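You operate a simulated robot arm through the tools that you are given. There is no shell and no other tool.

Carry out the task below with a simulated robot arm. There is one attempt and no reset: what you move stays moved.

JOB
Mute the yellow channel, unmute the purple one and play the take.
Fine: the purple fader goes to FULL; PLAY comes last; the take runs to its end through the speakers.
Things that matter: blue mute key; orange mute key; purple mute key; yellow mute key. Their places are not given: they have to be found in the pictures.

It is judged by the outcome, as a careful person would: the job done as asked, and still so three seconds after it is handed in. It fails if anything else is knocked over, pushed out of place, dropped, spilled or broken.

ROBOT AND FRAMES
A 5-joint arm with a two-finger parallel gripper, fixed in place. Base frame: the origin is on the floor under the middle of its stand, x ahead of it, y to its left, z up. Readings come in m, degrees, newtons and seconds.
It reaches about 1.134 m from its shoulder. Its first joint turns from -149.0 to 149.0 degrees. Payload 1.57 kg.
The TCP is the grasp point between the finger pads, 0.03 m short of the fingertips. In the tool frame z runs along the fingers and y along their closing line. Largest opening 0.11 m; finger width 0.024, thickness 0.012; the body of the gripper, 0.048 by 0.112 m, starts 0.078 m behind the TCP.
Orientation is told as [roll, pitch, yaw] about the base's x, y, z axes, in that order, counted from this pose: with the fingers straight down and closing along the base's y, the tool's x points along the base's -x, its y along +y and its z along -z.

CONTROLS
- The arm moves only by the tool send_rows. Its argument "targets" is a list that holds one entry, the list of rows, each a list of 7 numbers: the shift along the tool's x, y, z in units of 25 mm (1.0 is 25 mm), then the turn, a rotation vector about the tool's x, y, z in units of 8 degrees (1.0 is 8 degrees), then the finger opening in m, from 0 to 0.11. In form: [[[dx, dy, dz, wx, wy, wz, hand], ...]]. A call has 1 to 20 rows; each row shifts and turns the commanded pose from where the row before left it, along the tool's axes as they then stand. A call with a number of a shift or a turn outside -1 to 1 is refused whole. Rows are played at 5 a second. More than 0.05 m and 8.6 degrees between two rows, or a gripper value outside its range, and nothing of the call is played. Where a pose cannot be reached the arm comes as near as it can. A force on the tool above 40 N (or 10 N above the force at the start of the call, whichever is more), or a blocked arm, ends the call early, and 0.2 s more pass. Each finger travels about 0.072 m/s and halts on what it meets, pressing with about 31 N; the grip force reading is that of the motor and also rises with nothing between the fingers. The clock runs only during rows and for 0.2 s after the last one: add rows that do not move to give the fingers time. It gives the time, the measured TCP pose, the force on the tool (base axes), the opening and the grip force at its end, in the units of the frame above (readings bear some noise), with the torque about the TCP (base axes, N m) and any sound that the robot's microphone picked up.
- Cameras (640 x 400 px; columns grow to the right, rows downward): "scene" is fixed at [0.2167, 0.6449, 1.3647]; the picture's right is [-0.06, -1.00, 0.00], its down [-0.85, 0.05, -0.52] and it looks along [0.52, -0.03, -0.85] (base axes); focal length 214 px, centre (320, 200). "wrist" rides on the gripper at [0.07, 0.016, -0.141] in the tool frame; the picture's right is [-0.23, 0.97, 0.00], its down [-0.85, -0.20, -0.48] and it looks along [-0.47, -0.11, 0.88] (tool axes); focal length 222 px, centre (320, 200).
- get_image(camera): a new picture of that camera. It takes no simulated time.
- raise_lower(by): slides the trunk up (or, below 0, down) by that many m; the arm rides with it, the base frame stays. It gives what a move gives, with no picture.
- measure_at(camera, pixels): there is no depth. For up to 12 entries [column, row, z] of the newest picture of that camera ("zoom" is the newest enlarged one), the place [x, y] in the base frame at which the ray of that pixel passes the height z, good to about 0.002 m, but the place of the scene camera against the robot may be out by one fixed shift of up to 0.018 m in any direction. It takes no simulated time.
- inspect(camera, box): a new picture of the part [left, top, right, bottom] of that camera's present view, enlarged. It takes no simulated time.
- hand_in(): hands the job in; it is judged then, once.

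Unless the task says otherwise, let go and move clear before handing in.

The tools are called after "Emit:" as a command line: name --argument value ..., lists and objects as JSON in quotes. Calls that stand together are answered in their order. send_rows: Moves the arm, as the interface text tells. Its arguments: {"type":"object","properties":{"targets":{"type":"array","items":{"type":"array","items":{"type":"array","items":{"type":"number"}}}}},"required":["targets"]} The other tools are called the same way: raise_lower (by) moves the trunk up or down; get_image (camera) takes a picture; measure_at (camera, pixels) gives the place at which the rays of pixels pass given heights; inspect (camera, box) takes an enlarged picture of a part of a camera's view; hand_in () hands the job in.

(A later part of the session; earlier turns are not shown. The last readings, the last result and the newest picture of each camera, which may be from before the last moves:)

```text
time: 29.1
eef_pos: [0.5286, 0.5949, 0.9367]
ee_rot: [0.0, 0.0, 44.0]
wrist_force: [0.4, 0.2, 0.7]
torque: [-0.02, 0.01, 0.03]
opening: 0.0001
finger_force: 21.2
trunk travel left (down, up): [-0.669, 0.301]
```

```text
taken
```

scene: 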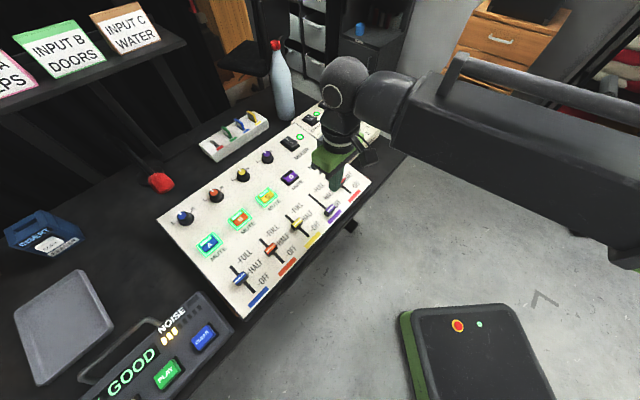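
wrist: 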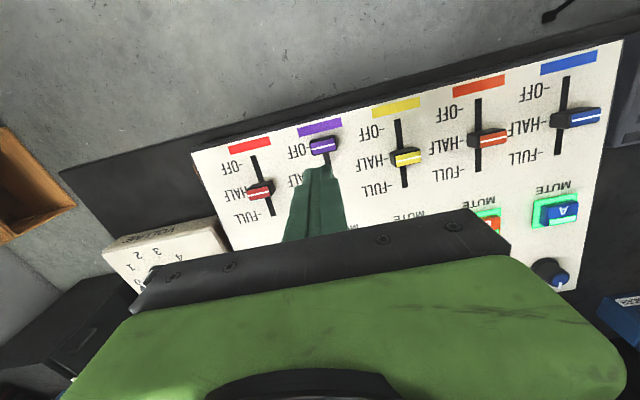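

The purple fader cap sits at (323,146) in the wrist view. I'll zoom in and measure slot directions and the cap's position.

Emit:
inspect --camera "wrist" --box '[220, 100, 460, 250]'

Emit:
measure_at --camera "wrist" --pixels '[[398, 119, 0.8], [404, 187, 0.8], [251, 157, 0.8], [274, 216, 0.8], [479, 98, 0.8], [476, 172, 0.8], [323, 146, 0.8], [323, 146, 0.81], [323, 146, 0.82], [323, 146, 0.83]]'

```text
2.67 times, centred on (340, 175) of wrist
```

zoom: 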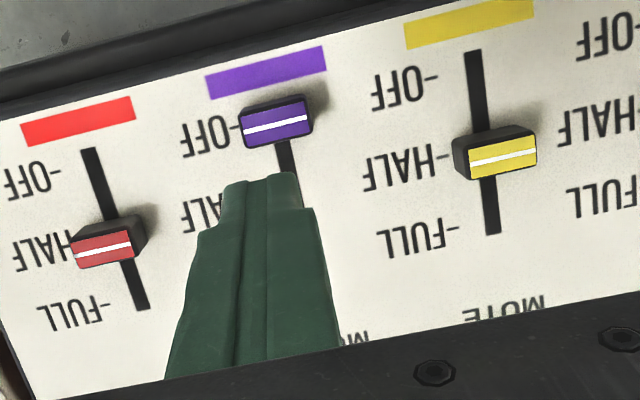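

```text
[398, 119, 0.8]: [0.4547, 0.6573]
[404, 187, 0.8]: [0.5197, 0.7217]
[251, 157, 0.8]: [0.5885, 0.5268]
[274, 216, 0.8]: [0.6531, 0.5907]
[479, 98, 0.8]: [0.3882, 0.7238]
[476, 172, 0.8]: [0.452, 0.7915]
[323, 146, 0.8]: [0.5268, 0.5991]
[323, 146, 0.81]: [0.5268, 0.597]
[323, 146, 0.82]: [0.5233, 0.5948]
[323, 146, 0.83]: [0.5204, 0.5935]
```

The slots run at about 45° with purple's from roughly (0.522,0.592) to (0.586,0.656); the cap is at the OFF end around (0.527,0.598). I'll put the closed fingers just inboard of the cap, at (0.5035,0.5735), and lower partway for a look.

Emit:
send_rows --targets '[[[0.658, 0.041, 0, 0, 0, -0.0625, 0.0], [0.658, 0.041, 0, 0, 0, -0.0625, 0.0], [0, 0, 0, 0, 0, 0, 0.0]]]'

Emit:
raise_lower --by -0.06

Emit:
get_image --camera "wrist"

Emit:
inspect --camera "wrist" --box '[240, 100, 400, 200]'

Emit:
inspect --camera "scene" --box '[280, 140, 400, 230]'

```text
time: 29.9
eef_pos: [0.5066, 0.5735, 0.9369]
ee_rot: [0.0, -0.1, 45.1]
wrist_force: [-0.6, 0.2, -0.8]
torque: [0.01, 0.03, 0.02]
opening: 0.0001
finger_force: 21.0
trunk travel left (down, up): [-0.669, 0.301]
```

```text
time: 30.9
eef_pos: [0.5057, 0.5733, 0.8748]
ee_rot: [0.1, -0.1, 45.1]
wrist_force: [0.5, -0.7, -0.1]
torque: [0.0, 0.02, -0.01]
opening: 0.0002
finger_force: 21.3
trunk travel left (down, up): [-0.609, 0.361]
```

```text
taken
```

wrist: 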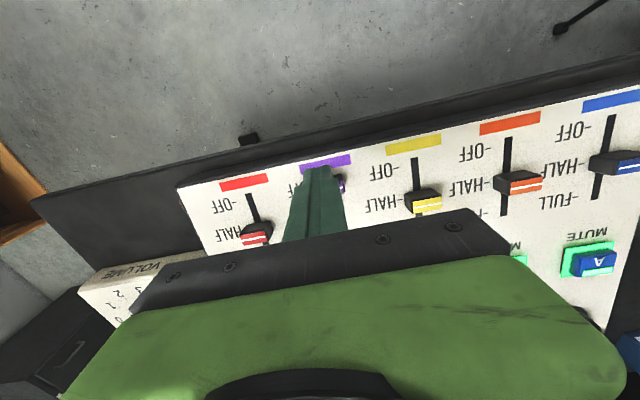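

```text
4.00 times, centred on (320, 150) of wrist
```

zoom: 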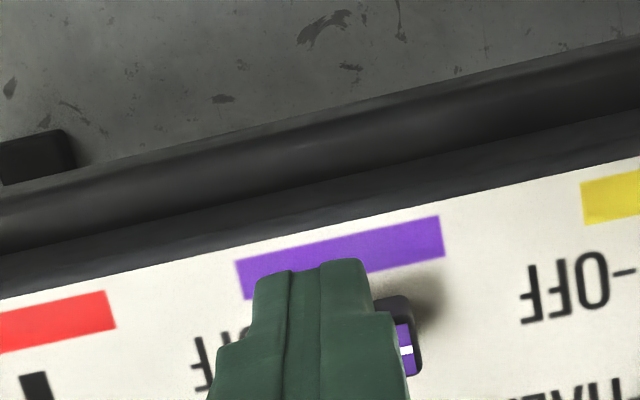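

```text
4.44 times, centred on (340, 185) of scene
```

zoom: 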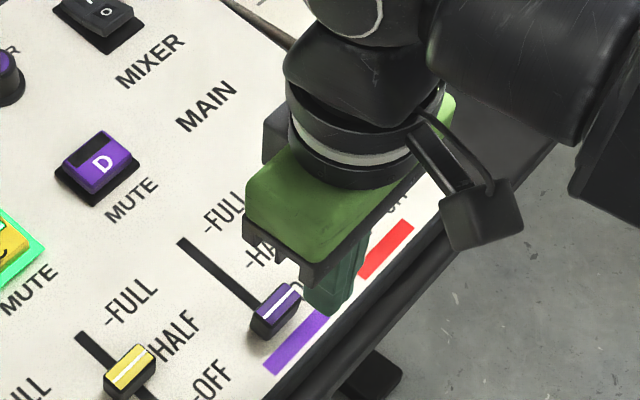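

The finger lines up with the purple cap (its right edge shows at zoom (412,335)). I'll back off 4 mm more inboard and lower by 0.02 m for another look.

Emit:
send_rows --targets '[[[0.18, 0, 0, 0, 0, 0, 0.0], [0, 0, 0, 0, 0, 0, 0.0]]]'

Emit:
raise_lower --by -0.02

Emit:
inspect --camera "wrist" --box '[240, 100, 400, 200]'

Emit:
inspect --camera "scene" --box '[300, 170, 380, 230]'

```text
time: 31.5
eef_pos: [0.5031, 0.5711, 0.8758]
ee_rot: [-0.1, -0.1, 45.1]
wrist_force: [0.5, 0.8, 0.8]
torque: [-0.03, 0.02, -0.03]
opening: 0.0
finger_force: 21.0
trunk travel left (down, up): [-0.609, 0.361]
```

```text
time: 32.2
eef_pos: [0.5027, 0.5697, 0.8564]
ee_rot: [0.1, -0.1, 45.0]
wrist_force: [-0.6, -0.5, -0.2]
torque: [0.0, -0.01, -0.02]
opening: 0.0001
finger_force: 21.6
trunk travel left (down, up): [-0.589, 0.381]
```

```text
4.00 times, centred on (320, 150) of wrist
```

zoom: 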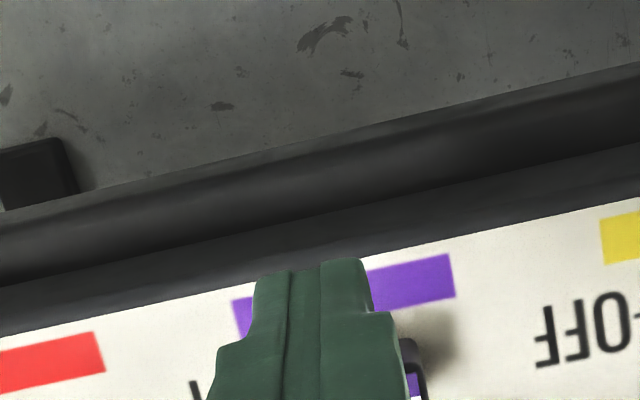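

```text
6.67 times, centred on (340, 200) of scene
```

zoom: 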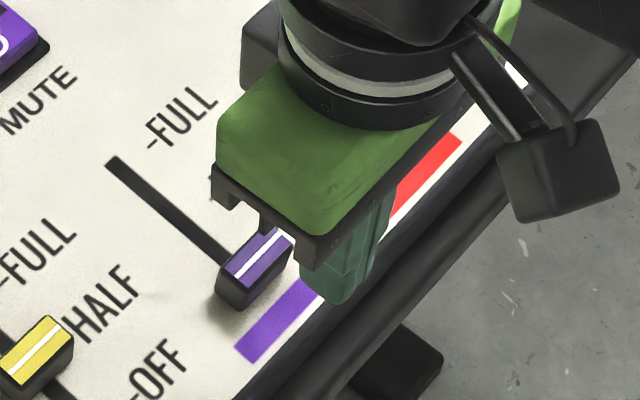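

From the scene view the fingers may be a little toward the red side of the purple cap's line; I'll check by measuring the visible cap edge and the purple bar ends in the wrist view.

Emit:
inspect --camera "wrist" --box '[280, 150, 400, 225]'

Emit:
measure_at --camera "wrist" --pixels '[[298, 176, 0.8], [352, 168, 0.8], [392, 157, 0.8], [265, 186, 0.8]]'

Emit:
get_image --camera "wrist"

```text
5.33 times, centred on (340, 188) of wrist
```

zoom: 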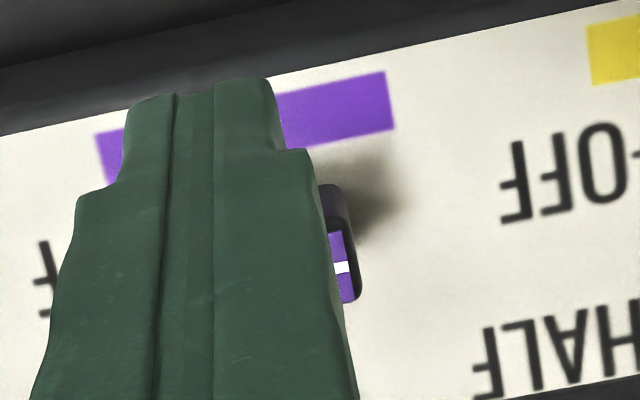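

```text
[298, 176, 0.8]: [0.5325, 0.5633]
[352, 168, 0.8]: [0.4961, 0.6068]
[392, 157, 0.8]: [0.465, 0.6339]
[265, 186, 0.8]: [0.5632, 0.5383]
```

```text
taken
```

wrist: 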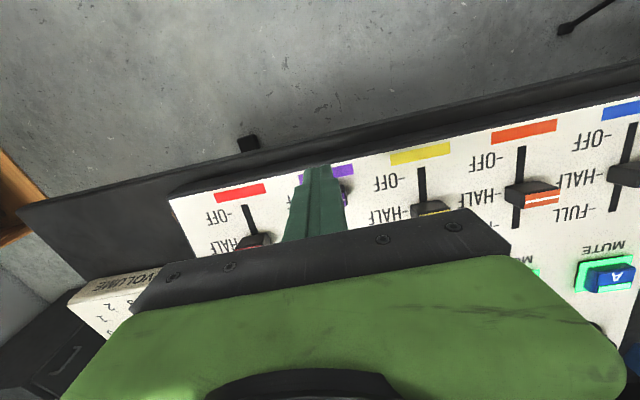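

The purple bar centre lies on y−x≈0.071 and the finger on 0.067, so the alignment is within 3 mm. I'll nudge 2 mm sideways and lower stepwise toward the panel while watching the force.

Emit:
send_rows --targets '[[[0, 0.1, 0, 0, 0, 0, 0.0], [0, 0, 0, 0, 0, 0, 0.0]]]'

Emit:
raise_lower --by -0.01

Emit:
raise_lower --by -0.004

Emit:
inspect --camera "wrist" --box '[240, 120, 400, 220]'

Emit:
inspect --camera "scene" --box '[300, 170, 380, 230]'

```text
time: 32.8
eef_pos: [0.5007, 0.5717, 0.8568]
ee_rot: [0.0, 0.0, 45.0]
wrist_force: [0.1, -0.4, 0.0]
torque: [0.0, -0.02, 0.0]
opening: 0.0
finger_force: 21.6
trunk travel left (down, up): [-0.589, 0.381]
```

```text
time: 33.4
eef_pos: [0.5004, 0.5714, 0.8466]
ee_rot: [0.0, 0.0, 44.9]
wrist_force: [0.2, 0.2, 0.0]
torque: [0.03, -0.01, 0.02]
opening: 0.0001
finger_force: 21.0
trunk travel left (down, up): [-0.579, 0.391]
```

```text
time: 33.9
eef_pos: [0.5024, 0.5729, 0.8422]
ee_rot: [0.0, -0.1, 44.9]
wrist_force: [-0.6, -0.5, 0.7]
torque: [0.0, -0.03, -0.02]
opening: 0.0001
finger_force: 21.1
trunk travel left (down, up): [-0.575, 0.395]
```

```text
4.00 times, centred on (320, 170) of wrist
```

zoom: 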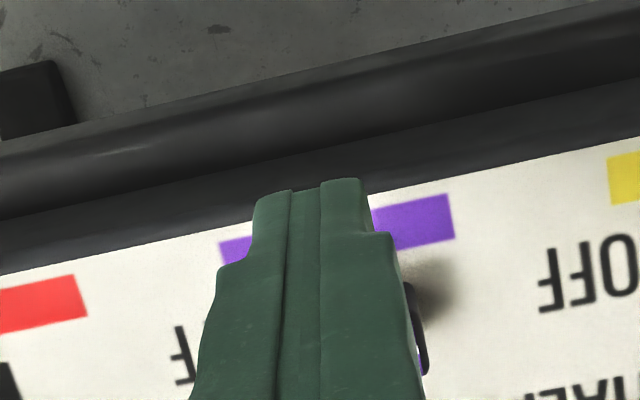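

```text
6.67 times, centred on (340, 200) of scene
```

zoom: 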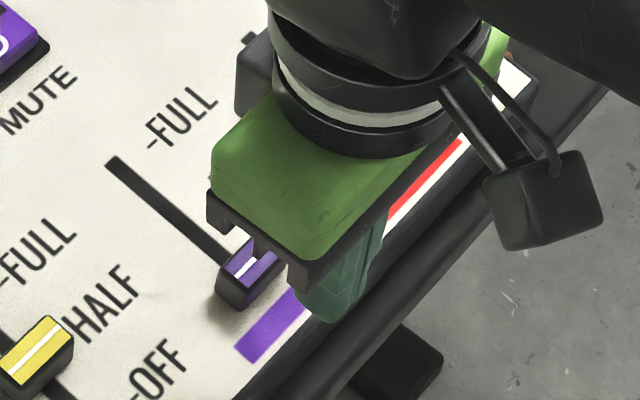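

No contact yet with the tip at z≈0.812. I'll lower another 4 mm, then push gently outward toward the cap.

Emit:
raise_lower --by -0.004

Emit:
send_rows --targets '[[[-0.2, 0, 0, 0, 0, 0, 0.0], [-0.2, 0, 0, 0, 0, 0, 0.0], [-0.2, 0, 0, 0, 0, 0, 0.0], [0, 0, 0, 0, 0, 0, 0.0]]]'

Emit:
inspect --camera "scene" --box '[300, 170, 380, 230]'

Emit:
inspect --camera "wrist" --box '[240, 120, 400, 220]'

```text
time: 34.4
eef_pos: [0.5013, 0.5709, 0.8383]
ee_rot: [-0.1, 0.0, 45.0]
wrist_force: [-0.1, -0.6, -0.5]
torque: [-0.01, -0.03, 0.0]
opening: 0.0
finger_force: 21.0
trunk travel left (down, up): [-0.571, 0.399]
```

```text
time: 35.4
eef_pos: [0.5133, 0.582, 0.8372]
ee_rot: [-0.1, -0.1, 45.0]
wrist_force: [0.3, -0.6, -0.4]
torque: [-0.03, -0.01, 0.03]
opening: 0.0
finger_force: 21.6
trunk travel left (down, up): [-0.571, 0.399]
```

```text
6.67 times, centred on (340, 200) of scene
```

zoom: 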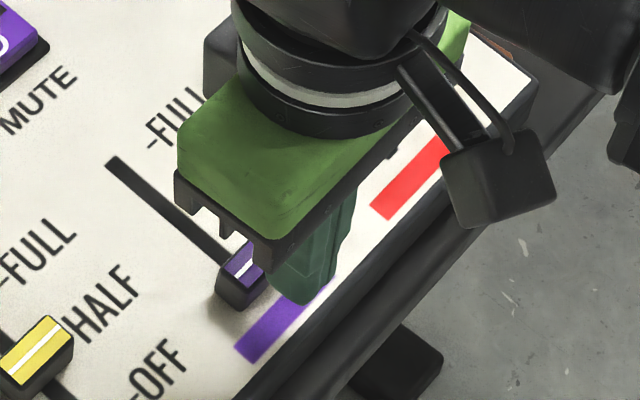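

```text
4.00 times, centred on (320, 170) of wrist
```

zoom: 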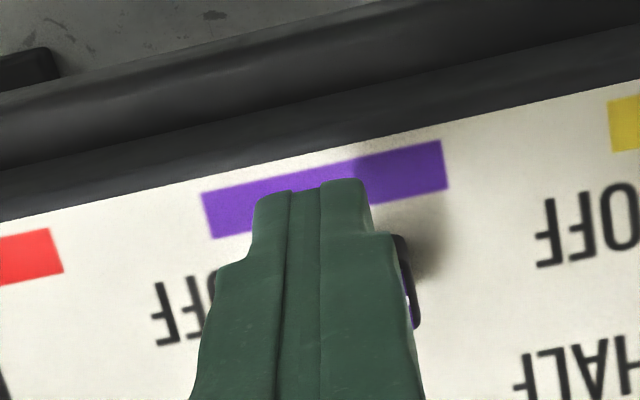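

No force yet; the finger should be right at the cap's inner face. I'll push a further 10 mm slowly.

Emit:
send_rows --targets '[[[-0.1, 0, 0, 0, 0, 0, 0.0], [-0.1, 0, 0, 0, 0, 0, 0.0], [-0.1, 0, 0, 0, 0, 0, 0.0], [-0.1, 0, 0, 0, 0, 0, 0.0]]]'

Emit:
inspect --camera "scene" --box '[300, 170, 380, 230]'

Emit:
inspect --camera "wrist" --box '[240, 120, 400, 220]'

```text
time: 36.4
eef_pos: [0.5196, 0.591, 0.8385]
ee_rot: [0.0, -0.2, 45.0]
wrist_force: [-0.7, 0.4, 0.3]
torque: [-0.02, 0.0, -0.02]
opening: 0.0
finger_force: 21.4
trunk travel left (down, up): [-0.571, 0.399]
```

```text
6.67 times, centred on (340, 200) of scene
```

zoom: 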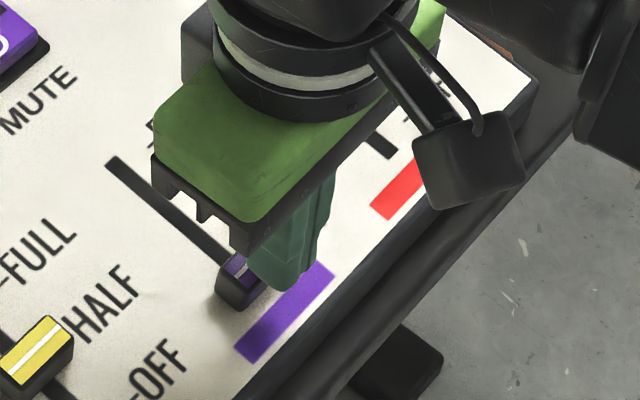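

```text
4.00 times, centred on (320, 170) of wrist
```

zoom: 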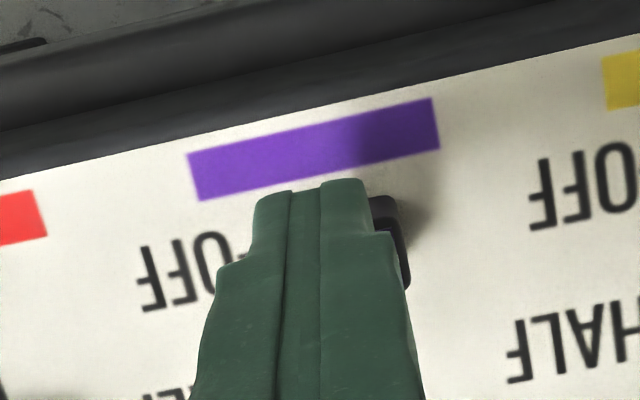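

No contact occurred, and triangulating the purple bar between the high and low wrist views gives z≈0.771, so the panel slopes down to the front and the finger is passing above the cap. I'll back off inboard 18 mm, lower about 18 mm and look again.

Emit:
send_rows --targets '[[[0.36, 0, 0, 0, 0, 0, 0.0], [0.36, 0, 0, 0, 0, 0, 0.0], [0, 0, 0, 0, 0, 0, 0.0]]]'

Emit:
raise_lower --by -0.01

Emit:
raise_lower --by -0.006

Emit:
inspect --camera "scene" --box '[300, 170, 380, 230]'

Emit:
inspect --camera "wrist" --box '[240, 120, 400, 220]'

```text
time: 37.2
eef_pos: [0.506, 0.5782, 0.8397]
ee_rot: [0.0, -0.1, 45.0]
wrist_force: [0.7, -0.3, -0.1]
torque: [-0.03, 0.02, 0.02]
opening: 0.0
finger_force: 21.2
trunk travel left (down, up): [-0.571, 0.399]
```

```text
time: 37.8
eef_pos: [0.505, 0.5786, 0.829]
ee_rot: [0.0, -0.1, 45.1]
wrist_force: [0.8, 0.3, 0.1]
torque: [0.01, 0.01, -0.01]
opening: 0.0002
finger_force: 21.3
trunk travel left (down, up): [-0.561, 0.409]
```

```text
time: 38.4
eef_pos: [0.5059, 0.5791, 0.822]
ee_rot: [0.0, -0.1, 45.0]
wrist_force: [-1.1, 0.0, 0.1]
torque: [-0.01, -0.01, -0.01]
opening: 0.0
finger_force: 21.3
trunk travel left (down, up): [-0.555, 0.415]
```

```text
6.67 times, centred on (340, 200) of scene
```

zoom: 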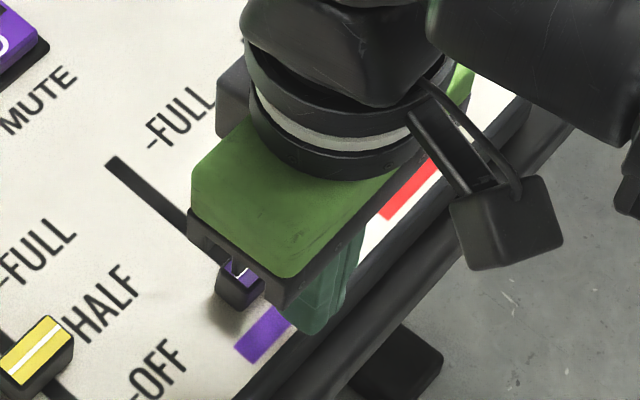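

```text
4.00 times, centred on (320, 170) of wrist
```

zoom: 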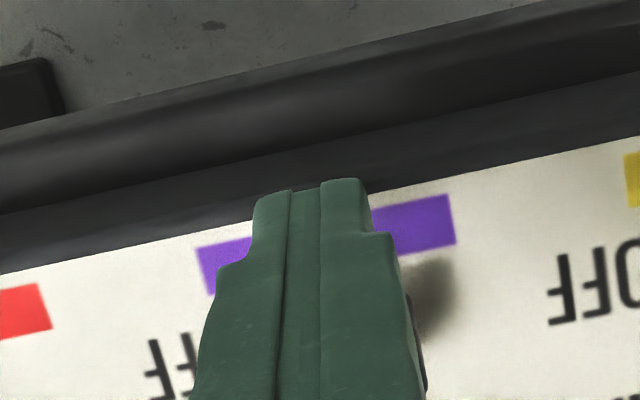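

The tip is now at z≈0.792 inboard of the cap with no contact. I'll push outward slowly 20 mm and check whether the cap moves.

Emit:
send_rows --targets '[[[-0.2, 0, 0, 0, 0, 0, 0.0], [-0.2, 0, 0, 0, 0, 0, 0.0], [-0.2, 0, 0, 0, 0, 0, 0.0], [-0.2, 0, 0, 0, 0, 0, 0.0]]]'

Emit:
inspect --camera "scene" --box '[300, 170, 380, 230]'

Emit:
inspect --camera "wrist" --box '[240, 120, 400, 220]'

```text
time: 39.4
eef_pos: [0.5199, 0.5933, 0.8224]
ee_rot: [0.0, -0.1, 45.0]
wrist_force: [0.1, -0.1, -0.1]
torque: [-0.02, 0.0, -0.01]
opening: 0.0001
finger_force: 21.0
trunk travel left (down, up): [-0.555, 0.415]
```

```text
6.67 times, centred on (340, 200) of scene
```

zoom: 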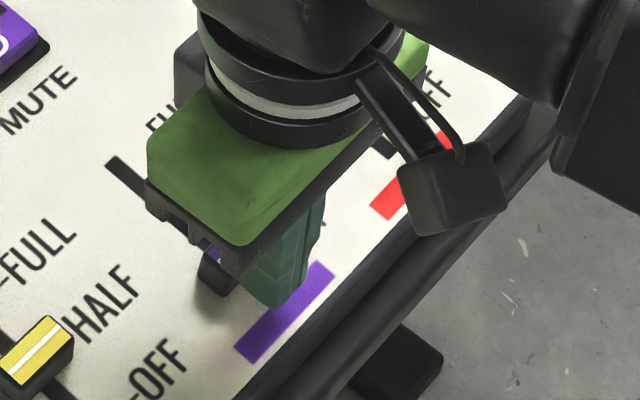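

```text
4.00 times, centred on (320, 170) of wrist
```

zoom: 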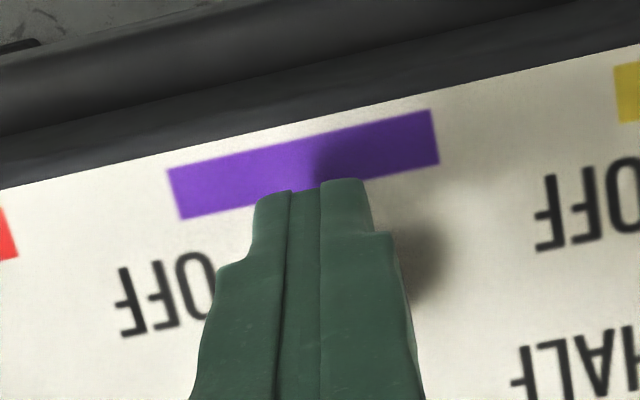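

The cap moved with the finger (scene zoom now around (215,270)) with negligible force. I'll continue pushing 40 mm.

Emit:
send_rows --targets '[[[-0.2, 0, 0, 0, 0, 0, 0.0], [-0.2, 0, 0, 0, 0, 0, 0.0], [-0.2, 0, 0, 0, 0, 0, 0.0], [-0.2, 0, 0, 0, 0, 0, 0.0], [-0.2, 0, 0, 0, 0, 0, 0.0], [-0.2, 0, 0, 0, 0, 0, 0.0], [-0.2, 0, 0, 0, 0, 0, 0.0], [-0.2, 0, 0, 0, 0, 0, 0.0]]]'

Emit:
inspect --camera "scene" --box '[300, 170, 380, 230]'

Emit:
inspect --camera "wrist" --box '[240, 120, 400, 220]'

```text
time: 41.1
eef_pos: [0.5486, 0.6211, 0.8223]
ee_rot: [0.1, -0.2, 45.0]
wrist_force: [1.0, -0.3, -1.0]
torque: [0.01, 0.02, -0.04]
opening: 0.0001
finger_force: 21.3
trunk travel left (down, up): [-0.555, 0.415]
```

```text
6.67 times, centred on (340, 200) of scene
```

zoom: 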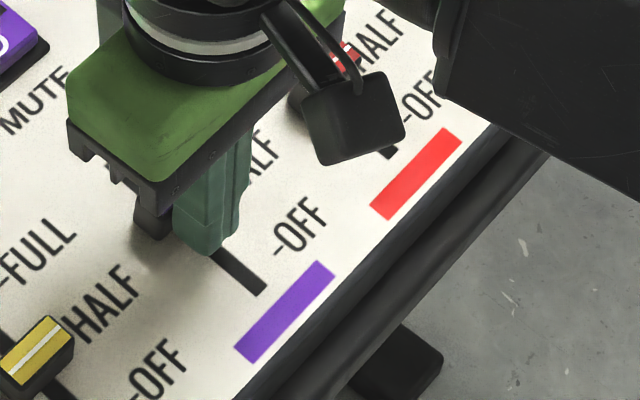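

```text
4.00 times, centred on (320, 170) of wrist
```

zoom: 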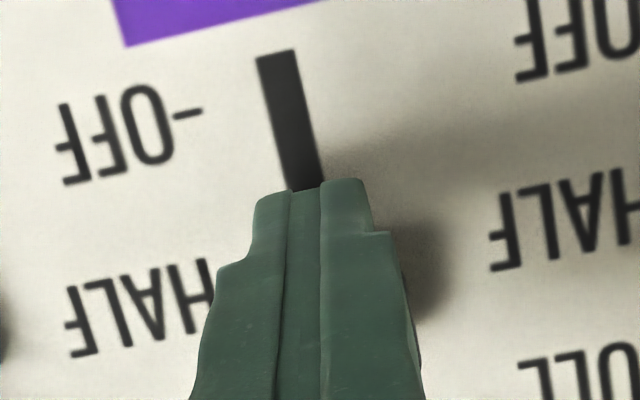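

The cap is well past HALF and still moving freely. I'll push another 20 mm, then small steps toward the FULL stop.

Emit:
send_rows --targets '[[[-0.2, 0, 0, 0, 0, 0, 0.0], [-0.2, 0, 0, 0, 0, 0, 0.0], [-0.2, 0, 0, 0, 0, 0, 0.0], [-0.2, 0, 0, 0, 0, 0, 0.0]]]'

Emit:
inspect --camera "scene" --box '[290, 160, 370, 220]'

Emit:
inspect --camera "wrist" --box '[240, 120, 400, 220]'

```text
time: 42.1
eef_pos: [0.5626, 0.6357, 0.8221]
ee_rot: [0.0, -0.1, 45.0]
wrist_force: [0.4, -1.2, 0.6]
torque: [0.01, 0.01, 0.01]
opening: 0.0001
finger_force: 21.1
trunk travel left (down, up): [-0.555, 0.415]
```

```text
6.67 times, centred on (330, 190) of scene
```

zoom: 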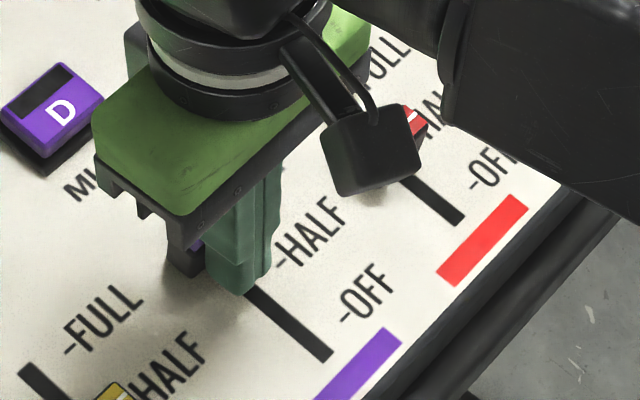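

```text
4.00 times, centred on (320, 170) of wrist
```

zoom: 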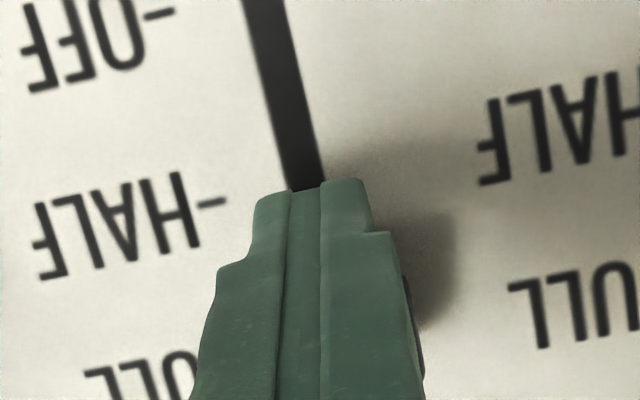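

Still no resistance (s≈0.847). I'll step 8 mm more in 2 mm rows and check force.

Emit:
send_rows --targets '[[[-0.08, 0, 0, 0, 0, 0, 0.0], [-0.08, 0, 0, 0, 0, 0, 0.0], [-0.08, 0, 0, 0, 0, 0, 0.0], [-0.08, 0, 0, 0, 0, 0, 0.0]]]'

Emit:
inspect --camera "scene" --box '[290, 160, 370, 220]'

Emit:
inspect --camera "wrist" --box '[240, 120, 400, 220]'

```text
time: 43.1
eef_pos: [0.5663, 0.6409, 0.822]
ee_rot: [0.0, -0.1, 45.0]
wrist_force: [-0.5, -0.3, -0.8]
torque: [0.0, 0.03, 0.0]
opening: 0.0
finger_force: 20.9
trunk travel left (down, up): [-0.555, 0.415]
```

```text
6.67 times, centred on (330, 190) of scene
```

zoom: 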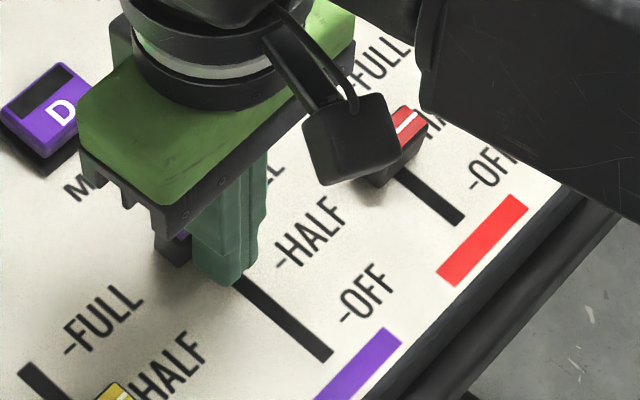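

```text
4.00 times, centred on (320, 170) of wrist
```

zoom: 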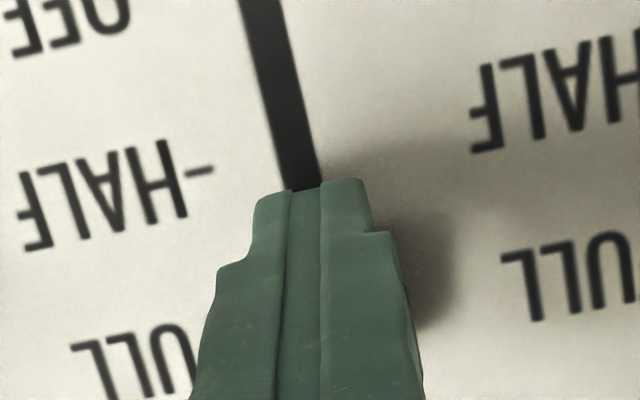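

The cap continues freely near the FULL end. Stepping 6 mm more in 2 mm rows.

Emit:
send_rows --targets '[[[-0.08, 0, 0, 0, 0, 0, 0.0], [-0.08, 0, 0, 0, 0, 0, 0.0], [-0.08, 0, 0, 0, 0, 0, 0.0]]]'

Emit:
inspect --camera "scene" --box '[290, 160, 370, 220]'

```text
time: 44.0
eef_pos: [0.5685, 0.643, 0.8238]
ee_rot: [0.0, 0.2, 45.0]
wrist_force: [-22.9, -17.0, -8.5]
torque: [-0.34, 0.22, 0.06]
opening: 0.0
finger_force: 21.7
trunk travel left (down, up): [-0.555, 0.415]
```

```text
6.67 times, centred on (330, 190) of scene
```

zoom: 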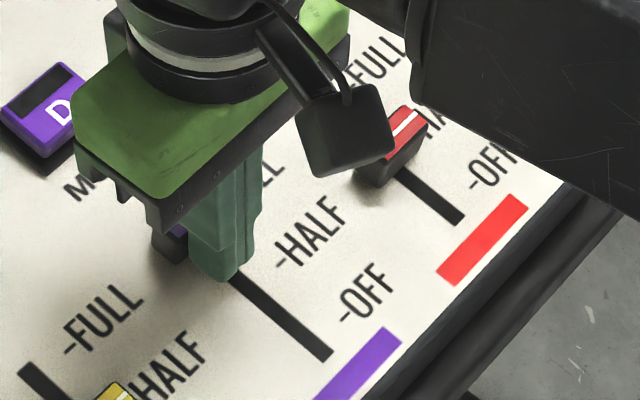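

The force jumped to about 28 N against the push: the fader is at its FULL stop. I'll back off 15 mm, lift and inspect.

Emit:
send_rows --targets '[[[0.3, 0, 0, 0, 0, 0, 0.0], [0.3, 0, 0, 0, 0, 0, 0.0], [0, 0, 0, 0, 0, 0, 0.0]]]'

Emit:
raise_lower --by 0.1

Emit:
get_image --camera "wrist"

Emit:
inspect --camera "scene" --box '[260, 140, 380, 230]'

```text
time: 44.8
eef_pos: [0.5627, 0.6352, 0.821]
ee_rot: [0.0, -0.1, 45.0]
wrist_force: [0.0, -1.0, -0.1]
torque: [0.03, 0.04, 0.03]
opening: 0.0
finger_force: 21.2
trunk travel left (down, up): [-0.555, 0.415]
```

```text
time: 46.1
eef_pos: [0.5613, 0.6347, 0.9223]
ee_rot: [-0.1, 0.0, 45.0]
wrist_force: [0.2, 0.3, 1.1]
torque: [0.03, 0.03, 0.0]
opening: 0.0002
finger_force: 21.2
trunk travel left (down, up): [-0.655, 0.315]
```

```text
taken
```

wrist: 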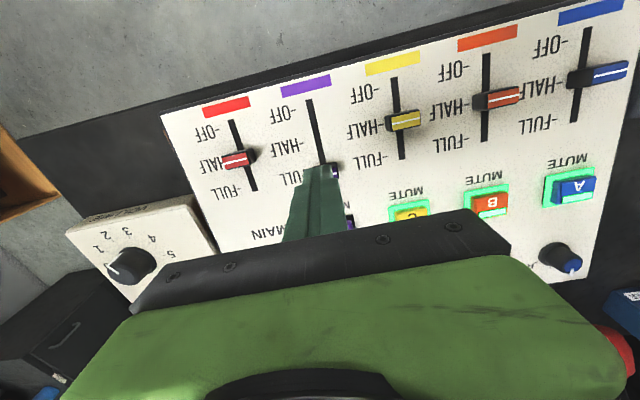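

```text
4.44 times, centred on (320, 185) of scene
```

zoom: 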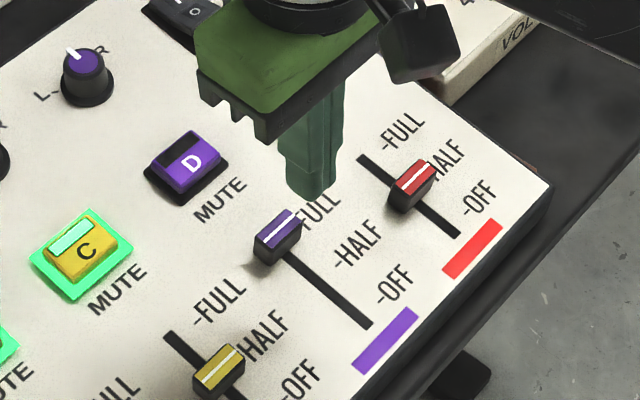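

The purple fader now rests at FULL, with red and yellow faders unchanged. Next I raise 0.06 m and swing over to the player, turning the tool to yaw 80° so it faces PLAY.

Emit:
raise_lower --by 0.06

Emit:
send_rows --targets '[[[0.278, 0.909, 0, 0, 0, -0.21875, 0.0], [0.25, 0.918, 0, 0, 0, -0.21875, 0.0], [0.222, 0.925, 0, 0, 0, -0.21875, 0.0], [0.194, 0.931, 0, 0, 0, -0.21875, 0.0], [0.165, 0.937, 0, 0, 0, -0.21875, 0.0], [0.136, 0.941, 0, 0, 0, -0.21875, 0.0], [0.108, 0.945, 0, 0, 0, -0.21875, 0.0], [0.079, 0.948, 0, 0, 0, -0.21875, 0.0], [0.05, 0.95, 0, 0, 0, -0.21875, 0.0], [0.021, 0.951, 0, 0, 0, -0.21875, 0.0], [-0.008, 0.951, 0, 0, 0, -0.21875, 0.0], [-0.037, 0.95, 0, 0, 0, -0.21875, 0.0], [-0.066, 0.949, 0, 0, 0, -0.21875, 0.0], [-0.095, 0.946, 0, 0, 0, -0.21875, 0.0], [-0.124, 0.943, 0, 0, 0, -0.21875, 0.0], [-0.153, 0.939, 0, 0, 0, -0.21875, 0.0], [-0.181, 0.934, 0, 0, 0, -0.21875, 0.0], [-0.21, 0.928, 0, 0, 0, -0.21875, 0.0], [-0.238, 0.921, 0, 0, 0, -0.21875, 0.0], [-0.266, 0.913, 0, 0, 0, -0.21875, 0.0]]]'

Emit:
get_image --camera "wrist"

Emit:
get_image --camera "scene"

```text
time: 47.1
eef_pos: [0.5612, 0.6351, 0.9821]
ee_rot: [0.0, 0.0, 44.9]
wrist_force: [-0.6, -0.4, 0.6]
torque: [0.03, -0.01, 0.02]
opening: 0.0
finger_force: 21.1
trunk travel left (down, up): [-0.715, 0.255]
```

```text
time: 51.3
eef_pos: [0.1421, 0.8565, 0.9827]
ee_rot: [0.0, 0.0, 80.0]
wrist_force: [0.7, 0.3, -1.0]
torque: [-0.01, -0.01, 0.05]
opening: 0.0
finger_force: 21.3
trunk travel left (down, up): [-0.715, 0.255]
```

```text
taken
```

wrist: 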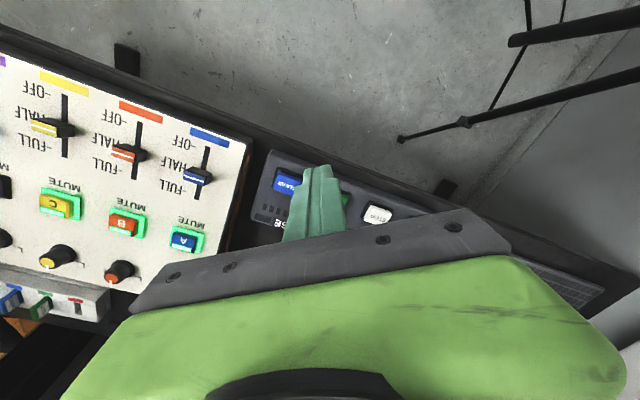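

```text
taken
```

scene: 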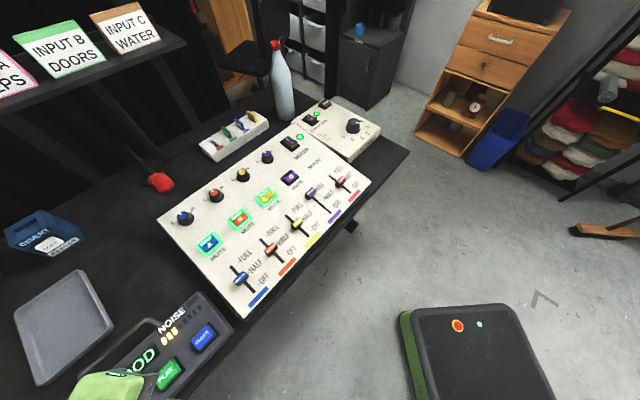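

The player's CLEAR (286,182) and STOP (378,215) are visible with PLAY between them behind the finger; the mixer hasn't shifted. PLAY is near (0.163, 0.975), r≈0.99, so I tilt outward 25° while moving over it at this height.

Emit:
send_rows --targets '[[[-0.802, 0, -0.026, 0, -0.5208, 0, 0.0], [-0.806, 0, -0.019, 0, -0.5208, 0, 0.0], [-0.812, 0, -0.011, 0, -0.5208, 0, 0.0], [-0.822, 0, 0, 0, -0.5208, 0, 0.0], [-0.834, 0, 0.011, 0, -0.5208, 0, 0.0], [-0.848, 0, 0.026, 0, -0.5208, 0, 0.0], [0, 0, 0, 0, 0, 0, 0.0]]]'

Emit:
get_image --camera "wrist"

Emit:
inspect --camera "wrist" --box '[200, 40, 440, 190]'

Emit:
get_image --camera "scene"

```text
time: 52.9
eef_pos: [0.1645, 0.9768, 1.0044]
ee_rot: [0.0, -25.2, 80.0]
wrist_force: [0.4, -1.1, -0.1]
torque: [0.01, 0.0, 0.01]
opening: 0.0001
finger_force: 21.5
trunk travel left (down, up): [-0.715, 0.255]
```

```text
taken
```

wrist: 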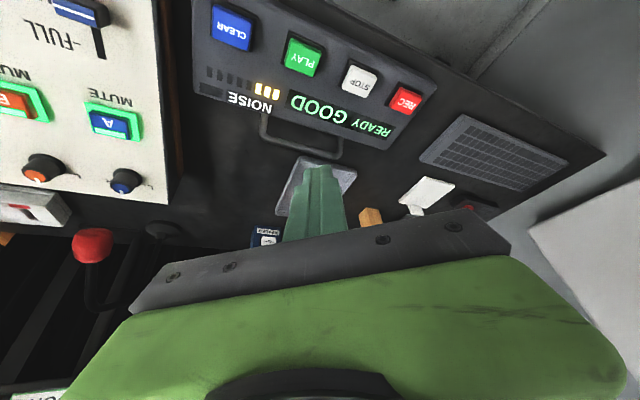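

```text
2.67 times, centred on (320, 115) of wrist
```

zoom: 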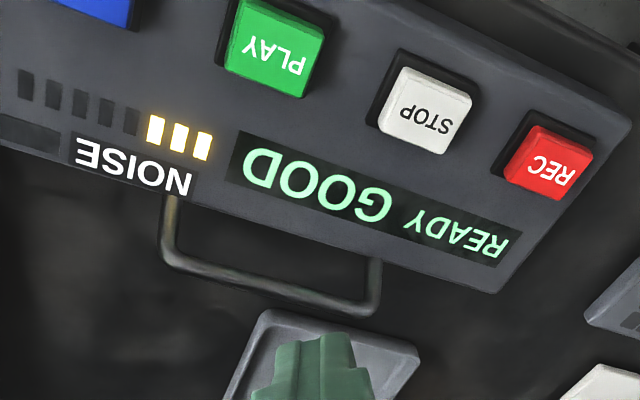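

```text
taken
```

scene: 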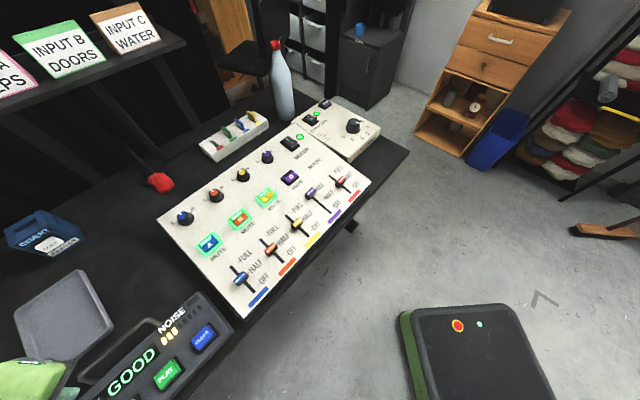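

PLAY is at (303,57) in the wrist view, with STOP and REC beside it. I'll measure its position at several heights.

Emit:
measure_at --camera "wrist" --pixels '[[303, 57, 0.76], [303, 57, 0.77], [303, 57, 0.78], [303, 57, 0.79], [303, 57, 0.8], [303, 57, 0.81], [231, 27, 0.78], [231, 27, 0.8], [360, 80, 0.78], [360, 80, 0.8]]'

```text
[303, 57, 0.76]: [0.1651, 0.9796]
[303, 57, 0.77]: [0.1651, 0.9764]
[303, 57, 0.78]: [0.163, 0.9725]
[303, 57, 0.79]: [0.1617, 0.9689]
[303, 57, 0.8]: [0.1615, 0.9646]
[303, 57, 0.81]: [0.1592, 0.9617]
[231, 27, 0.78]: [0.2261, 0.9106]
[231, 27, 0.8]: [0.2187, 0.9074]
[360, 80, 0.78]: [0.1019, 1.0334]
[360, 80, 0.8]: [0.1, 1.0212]
```

Estimates agree around (0.163, 0.973) at z≈0.78. I'll lower 0.13 m (finger's lowest corner to about z=0.84) and re-measure.

Emit:
raise_lower --by -0.13

Emit:
get_image --camera "wrist"

Emit:
inspect --camera "wrist" --box '[220, 60, 420, 185]'

```text
time: 54.5
eef_pos: [0.1642, 0.9774, 0.8745]
ee_rot: [0.0, -25.0, 80.1]
wrist_force: [-0.7, 1.1, 0.5]
torque: [0.01, 0.0, -0.01]
opening: 0.0001
finger_force: 20.8
trunk travel left (down, up): [-0.585, 0.385]
```

```text
taken
```

wrist: 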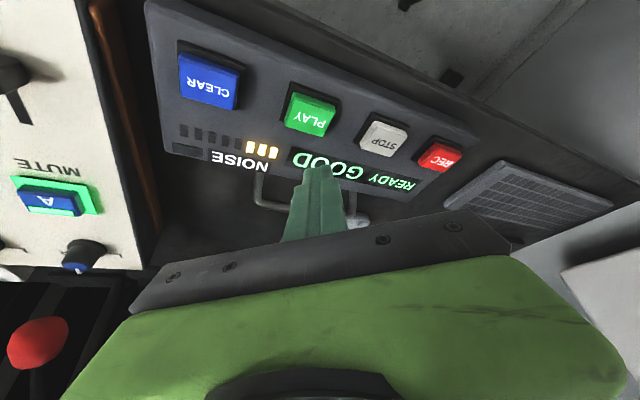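

```text
3.20 times, centred on (320, 122) of wrist
```

zoom: 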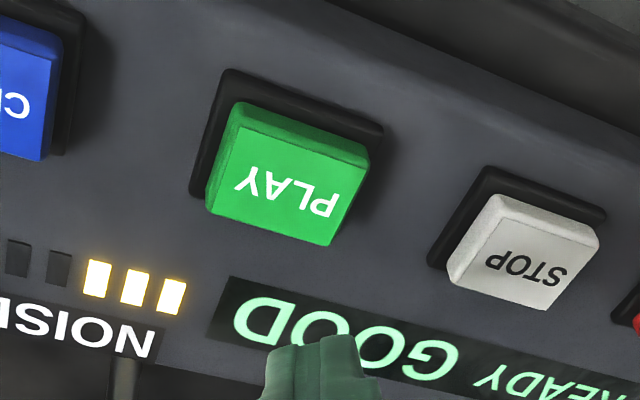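

Triangulating between the two heights puts PLAY's top at z≈0.781, right beneath the TCP. I'll lower 0.045 m and look again before pressing.

Emit:
raise_lower --by -0.045

Emit:
get_image --camera "wrist"

Emit:
inspect --camera "wrist" --box '[240, 100, 400, 200]'

Emit:
inspect --camera "scene" --box '[80, 280, 272, 400]'

```text
time: 55.3
eef_pos: [0.1642, 0.977, 0.8306]
ee_rot: [0.0, -25.2, 79.9]
wrist_force: [-0.1, -0.5, 0.7]
torque: [-0.02, -0.01, -0.02]
opening: 0.0002
finger_force: 21.1
trunk travel left (down, up): [-0.54, 0.43]
```

```text
taken
```

wrist: 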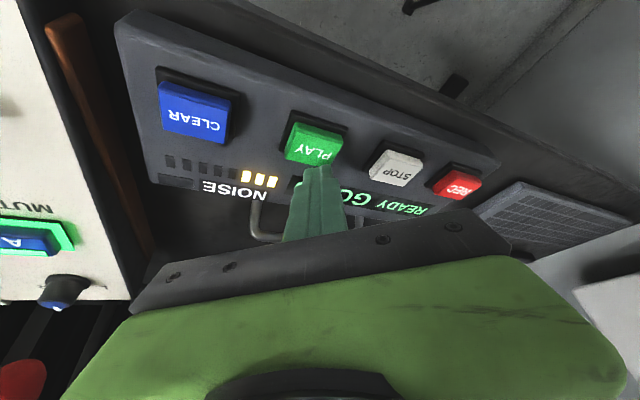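

```text
4.00 times, centred on (320, 150) of wrist
```

zoom: 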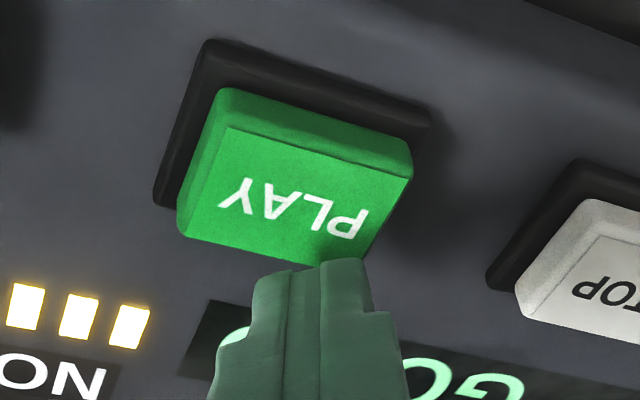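

```text
3.33 times, centred on (176, 340) of scene
```

zoom: 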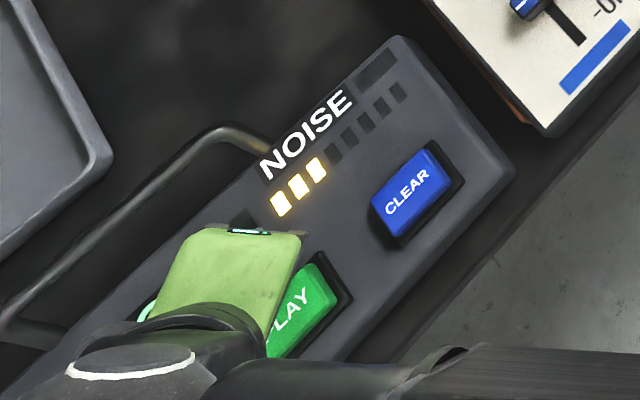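

The finger is lined up over PLAY, landing about at zoom (300,175). I'll shift 4 mm outward for centring and lower stepwise until the click.

Emit:
send_rows --targets '[[[-0.145, 0, 0.068, 0, 0, 0, 0.0], [0, 0, 0, 0, 0, 0, 0.0]]]'

Emit:
raise_lower --by -0.014

Emit:
raise_lower --by -0.005

Emit:
inspect --camera "wrist" --box '[240, 100, 400, 200]'

```text
time: 55.9
eef_pos: [0.1659, 0.9802, 0.8297]
ee_rot: [0.0, -25.0, 80.0]
wrist_force: [-0.1, -0.3, -0.2]
torque: [0.0, 0.04, -0.05]
opening: 0.0
finger_force: 21.6
trunk travel left (down, up): [-0.54, 0.43]
```

```text
time: 56.6
eef_pos: [0.1662, 0.9799, 0.8162]
ee_rot: [0.0, -25.2, 80.1]
wrist_force: [-0.3, 1.0, 1.9]
torque: [0.04, 0.03, 0.0]
opening: 0.0002
finger_force: 21.3
trunk travel left (down, up): [-0.526, 0.444]
heard: click
```

```text
time: 57.1
eef_pos: [0.1656, 0.9794, 0.8128]
ee_rot: [0.0, -25.4, 80.0]
wrist_force: [1.1, 7.9, 20.4]
torque: [0.3, -0.05, -0.01]
opening: 0.0
finger_force: 21.5
trunk travel left (down, up): [-0.521, 0.449]
```

```text
4.00 times, centred on (320, 150) of wrist
```

zoom: 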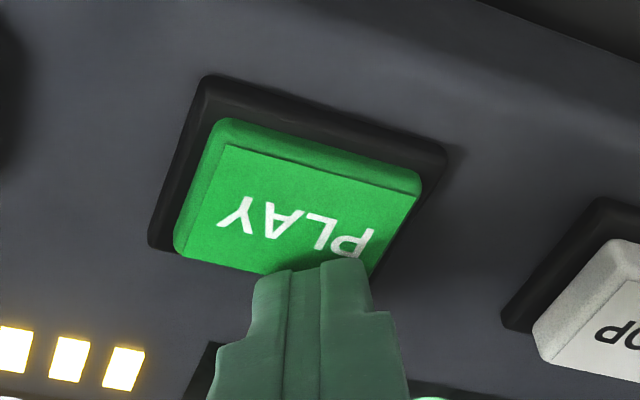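

A click was heard at the first contact. I'll lift 0.1 m and look at the display.

Emit:
raise_lower --by 0.1

Emit:
get_image --camera "wrist"

Emit:
inspect --camera "wrist" --box '[180, 20, 460, 200]'

Emit:
get_image --camera "scene"

```text
time: 58.4
eef_pos: [0.1647, 0.9812, 0.9105]
ee_rot: [-0.1, -25.2, 80.0]
wrist_force: [-0.1, -0.1, -0.2]
torque: [0.0, -0.01, -0.02]
opening: 0.0
finger_force: 20.9
trunk travel left (down, up): [-0.621, 0.349]
```

```text
taken
```

wrist: 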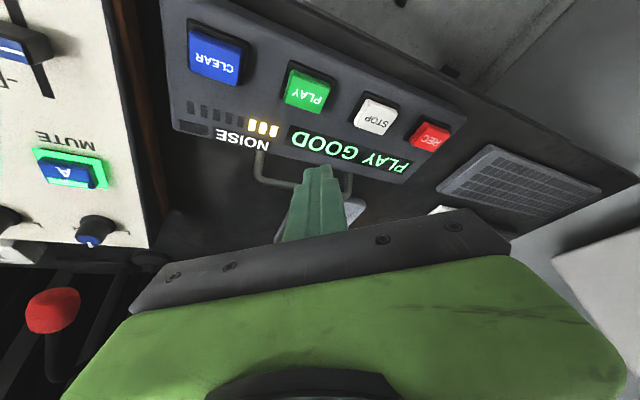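

```text
2.22 times, centred on (320, 110) of wrist
```

zoom: 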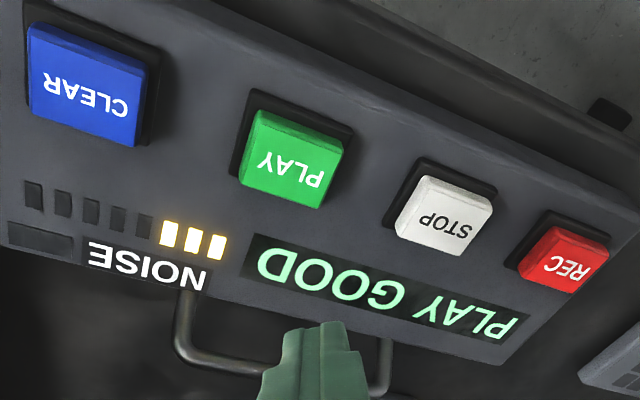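

```text
taken
```

scene: 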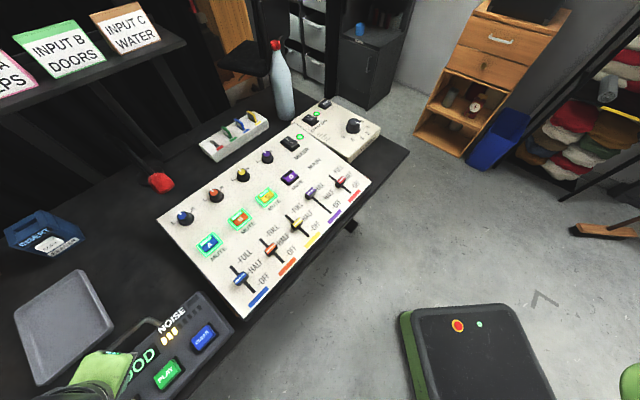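

The display reads "PLAY GOOD", so the take is running. I'll wait with still rows and listen.

Emit:
send_rows --targets '[[[0, 0, 0, 0, 0, 0, 0.0], [0, 0, 0, 0, 0, 0, 0.0], [0, 0, 0, 0, 0, 0, 0.0], [0, 0, 0, 0, 0, 0, 0.0], [0, 0, 0, 0, 0, 0, 0.0], [0, 0, 0, 0, 0, 0, 0.0], [0, 0, 0, 0, 0, 0, 0.0], [0, 0, 0, 0, 0, 0, 0.0], [0, 0, 0, 0, 0, 0, 0.0], [0, 0, 0, 0, 0, 0, 0.0]]]'

Emit:
inspect --camera "wrist" --box '[180, 20, 460, 200]'

Emit:
inspect --camera "scene" --box '[150, 80, 390, 230]'

```text
time: 60.6
eef_pos: [0.1667, 0.981, 0.9115]
ee_rot: [0.1, -25.1, 80.0]
wrist_force: [-0.6, 0.3, 0.5]
torque: [0.0, -0.01, 0.0]
opening: 0.0002
finger_force: 21.9
trunk travel left (down, up): [-0.621, 0.349]
```

```text
2.22 times, centred on (320, 110) of wrist
```

zoom: 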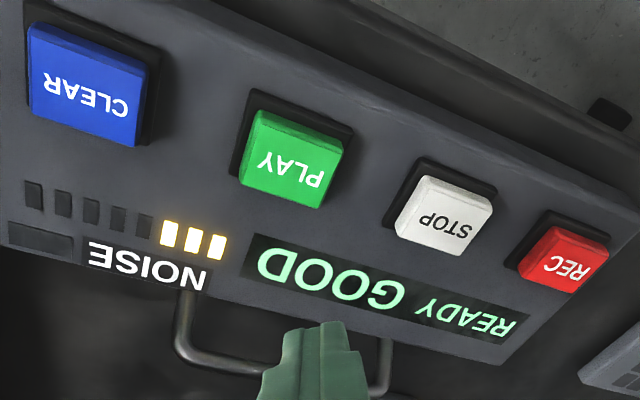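

```text
2.67 times, centred on (270, 155) of scene
```

zoom: 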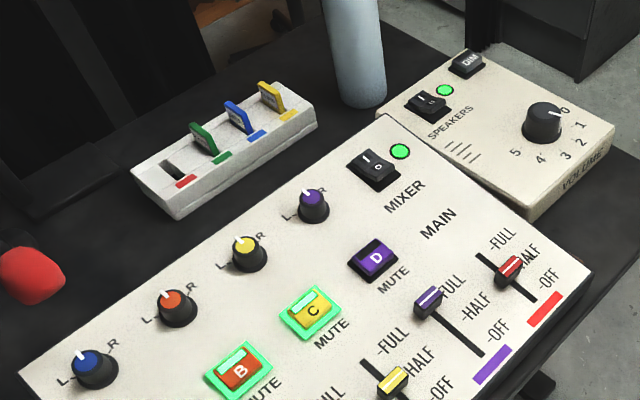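

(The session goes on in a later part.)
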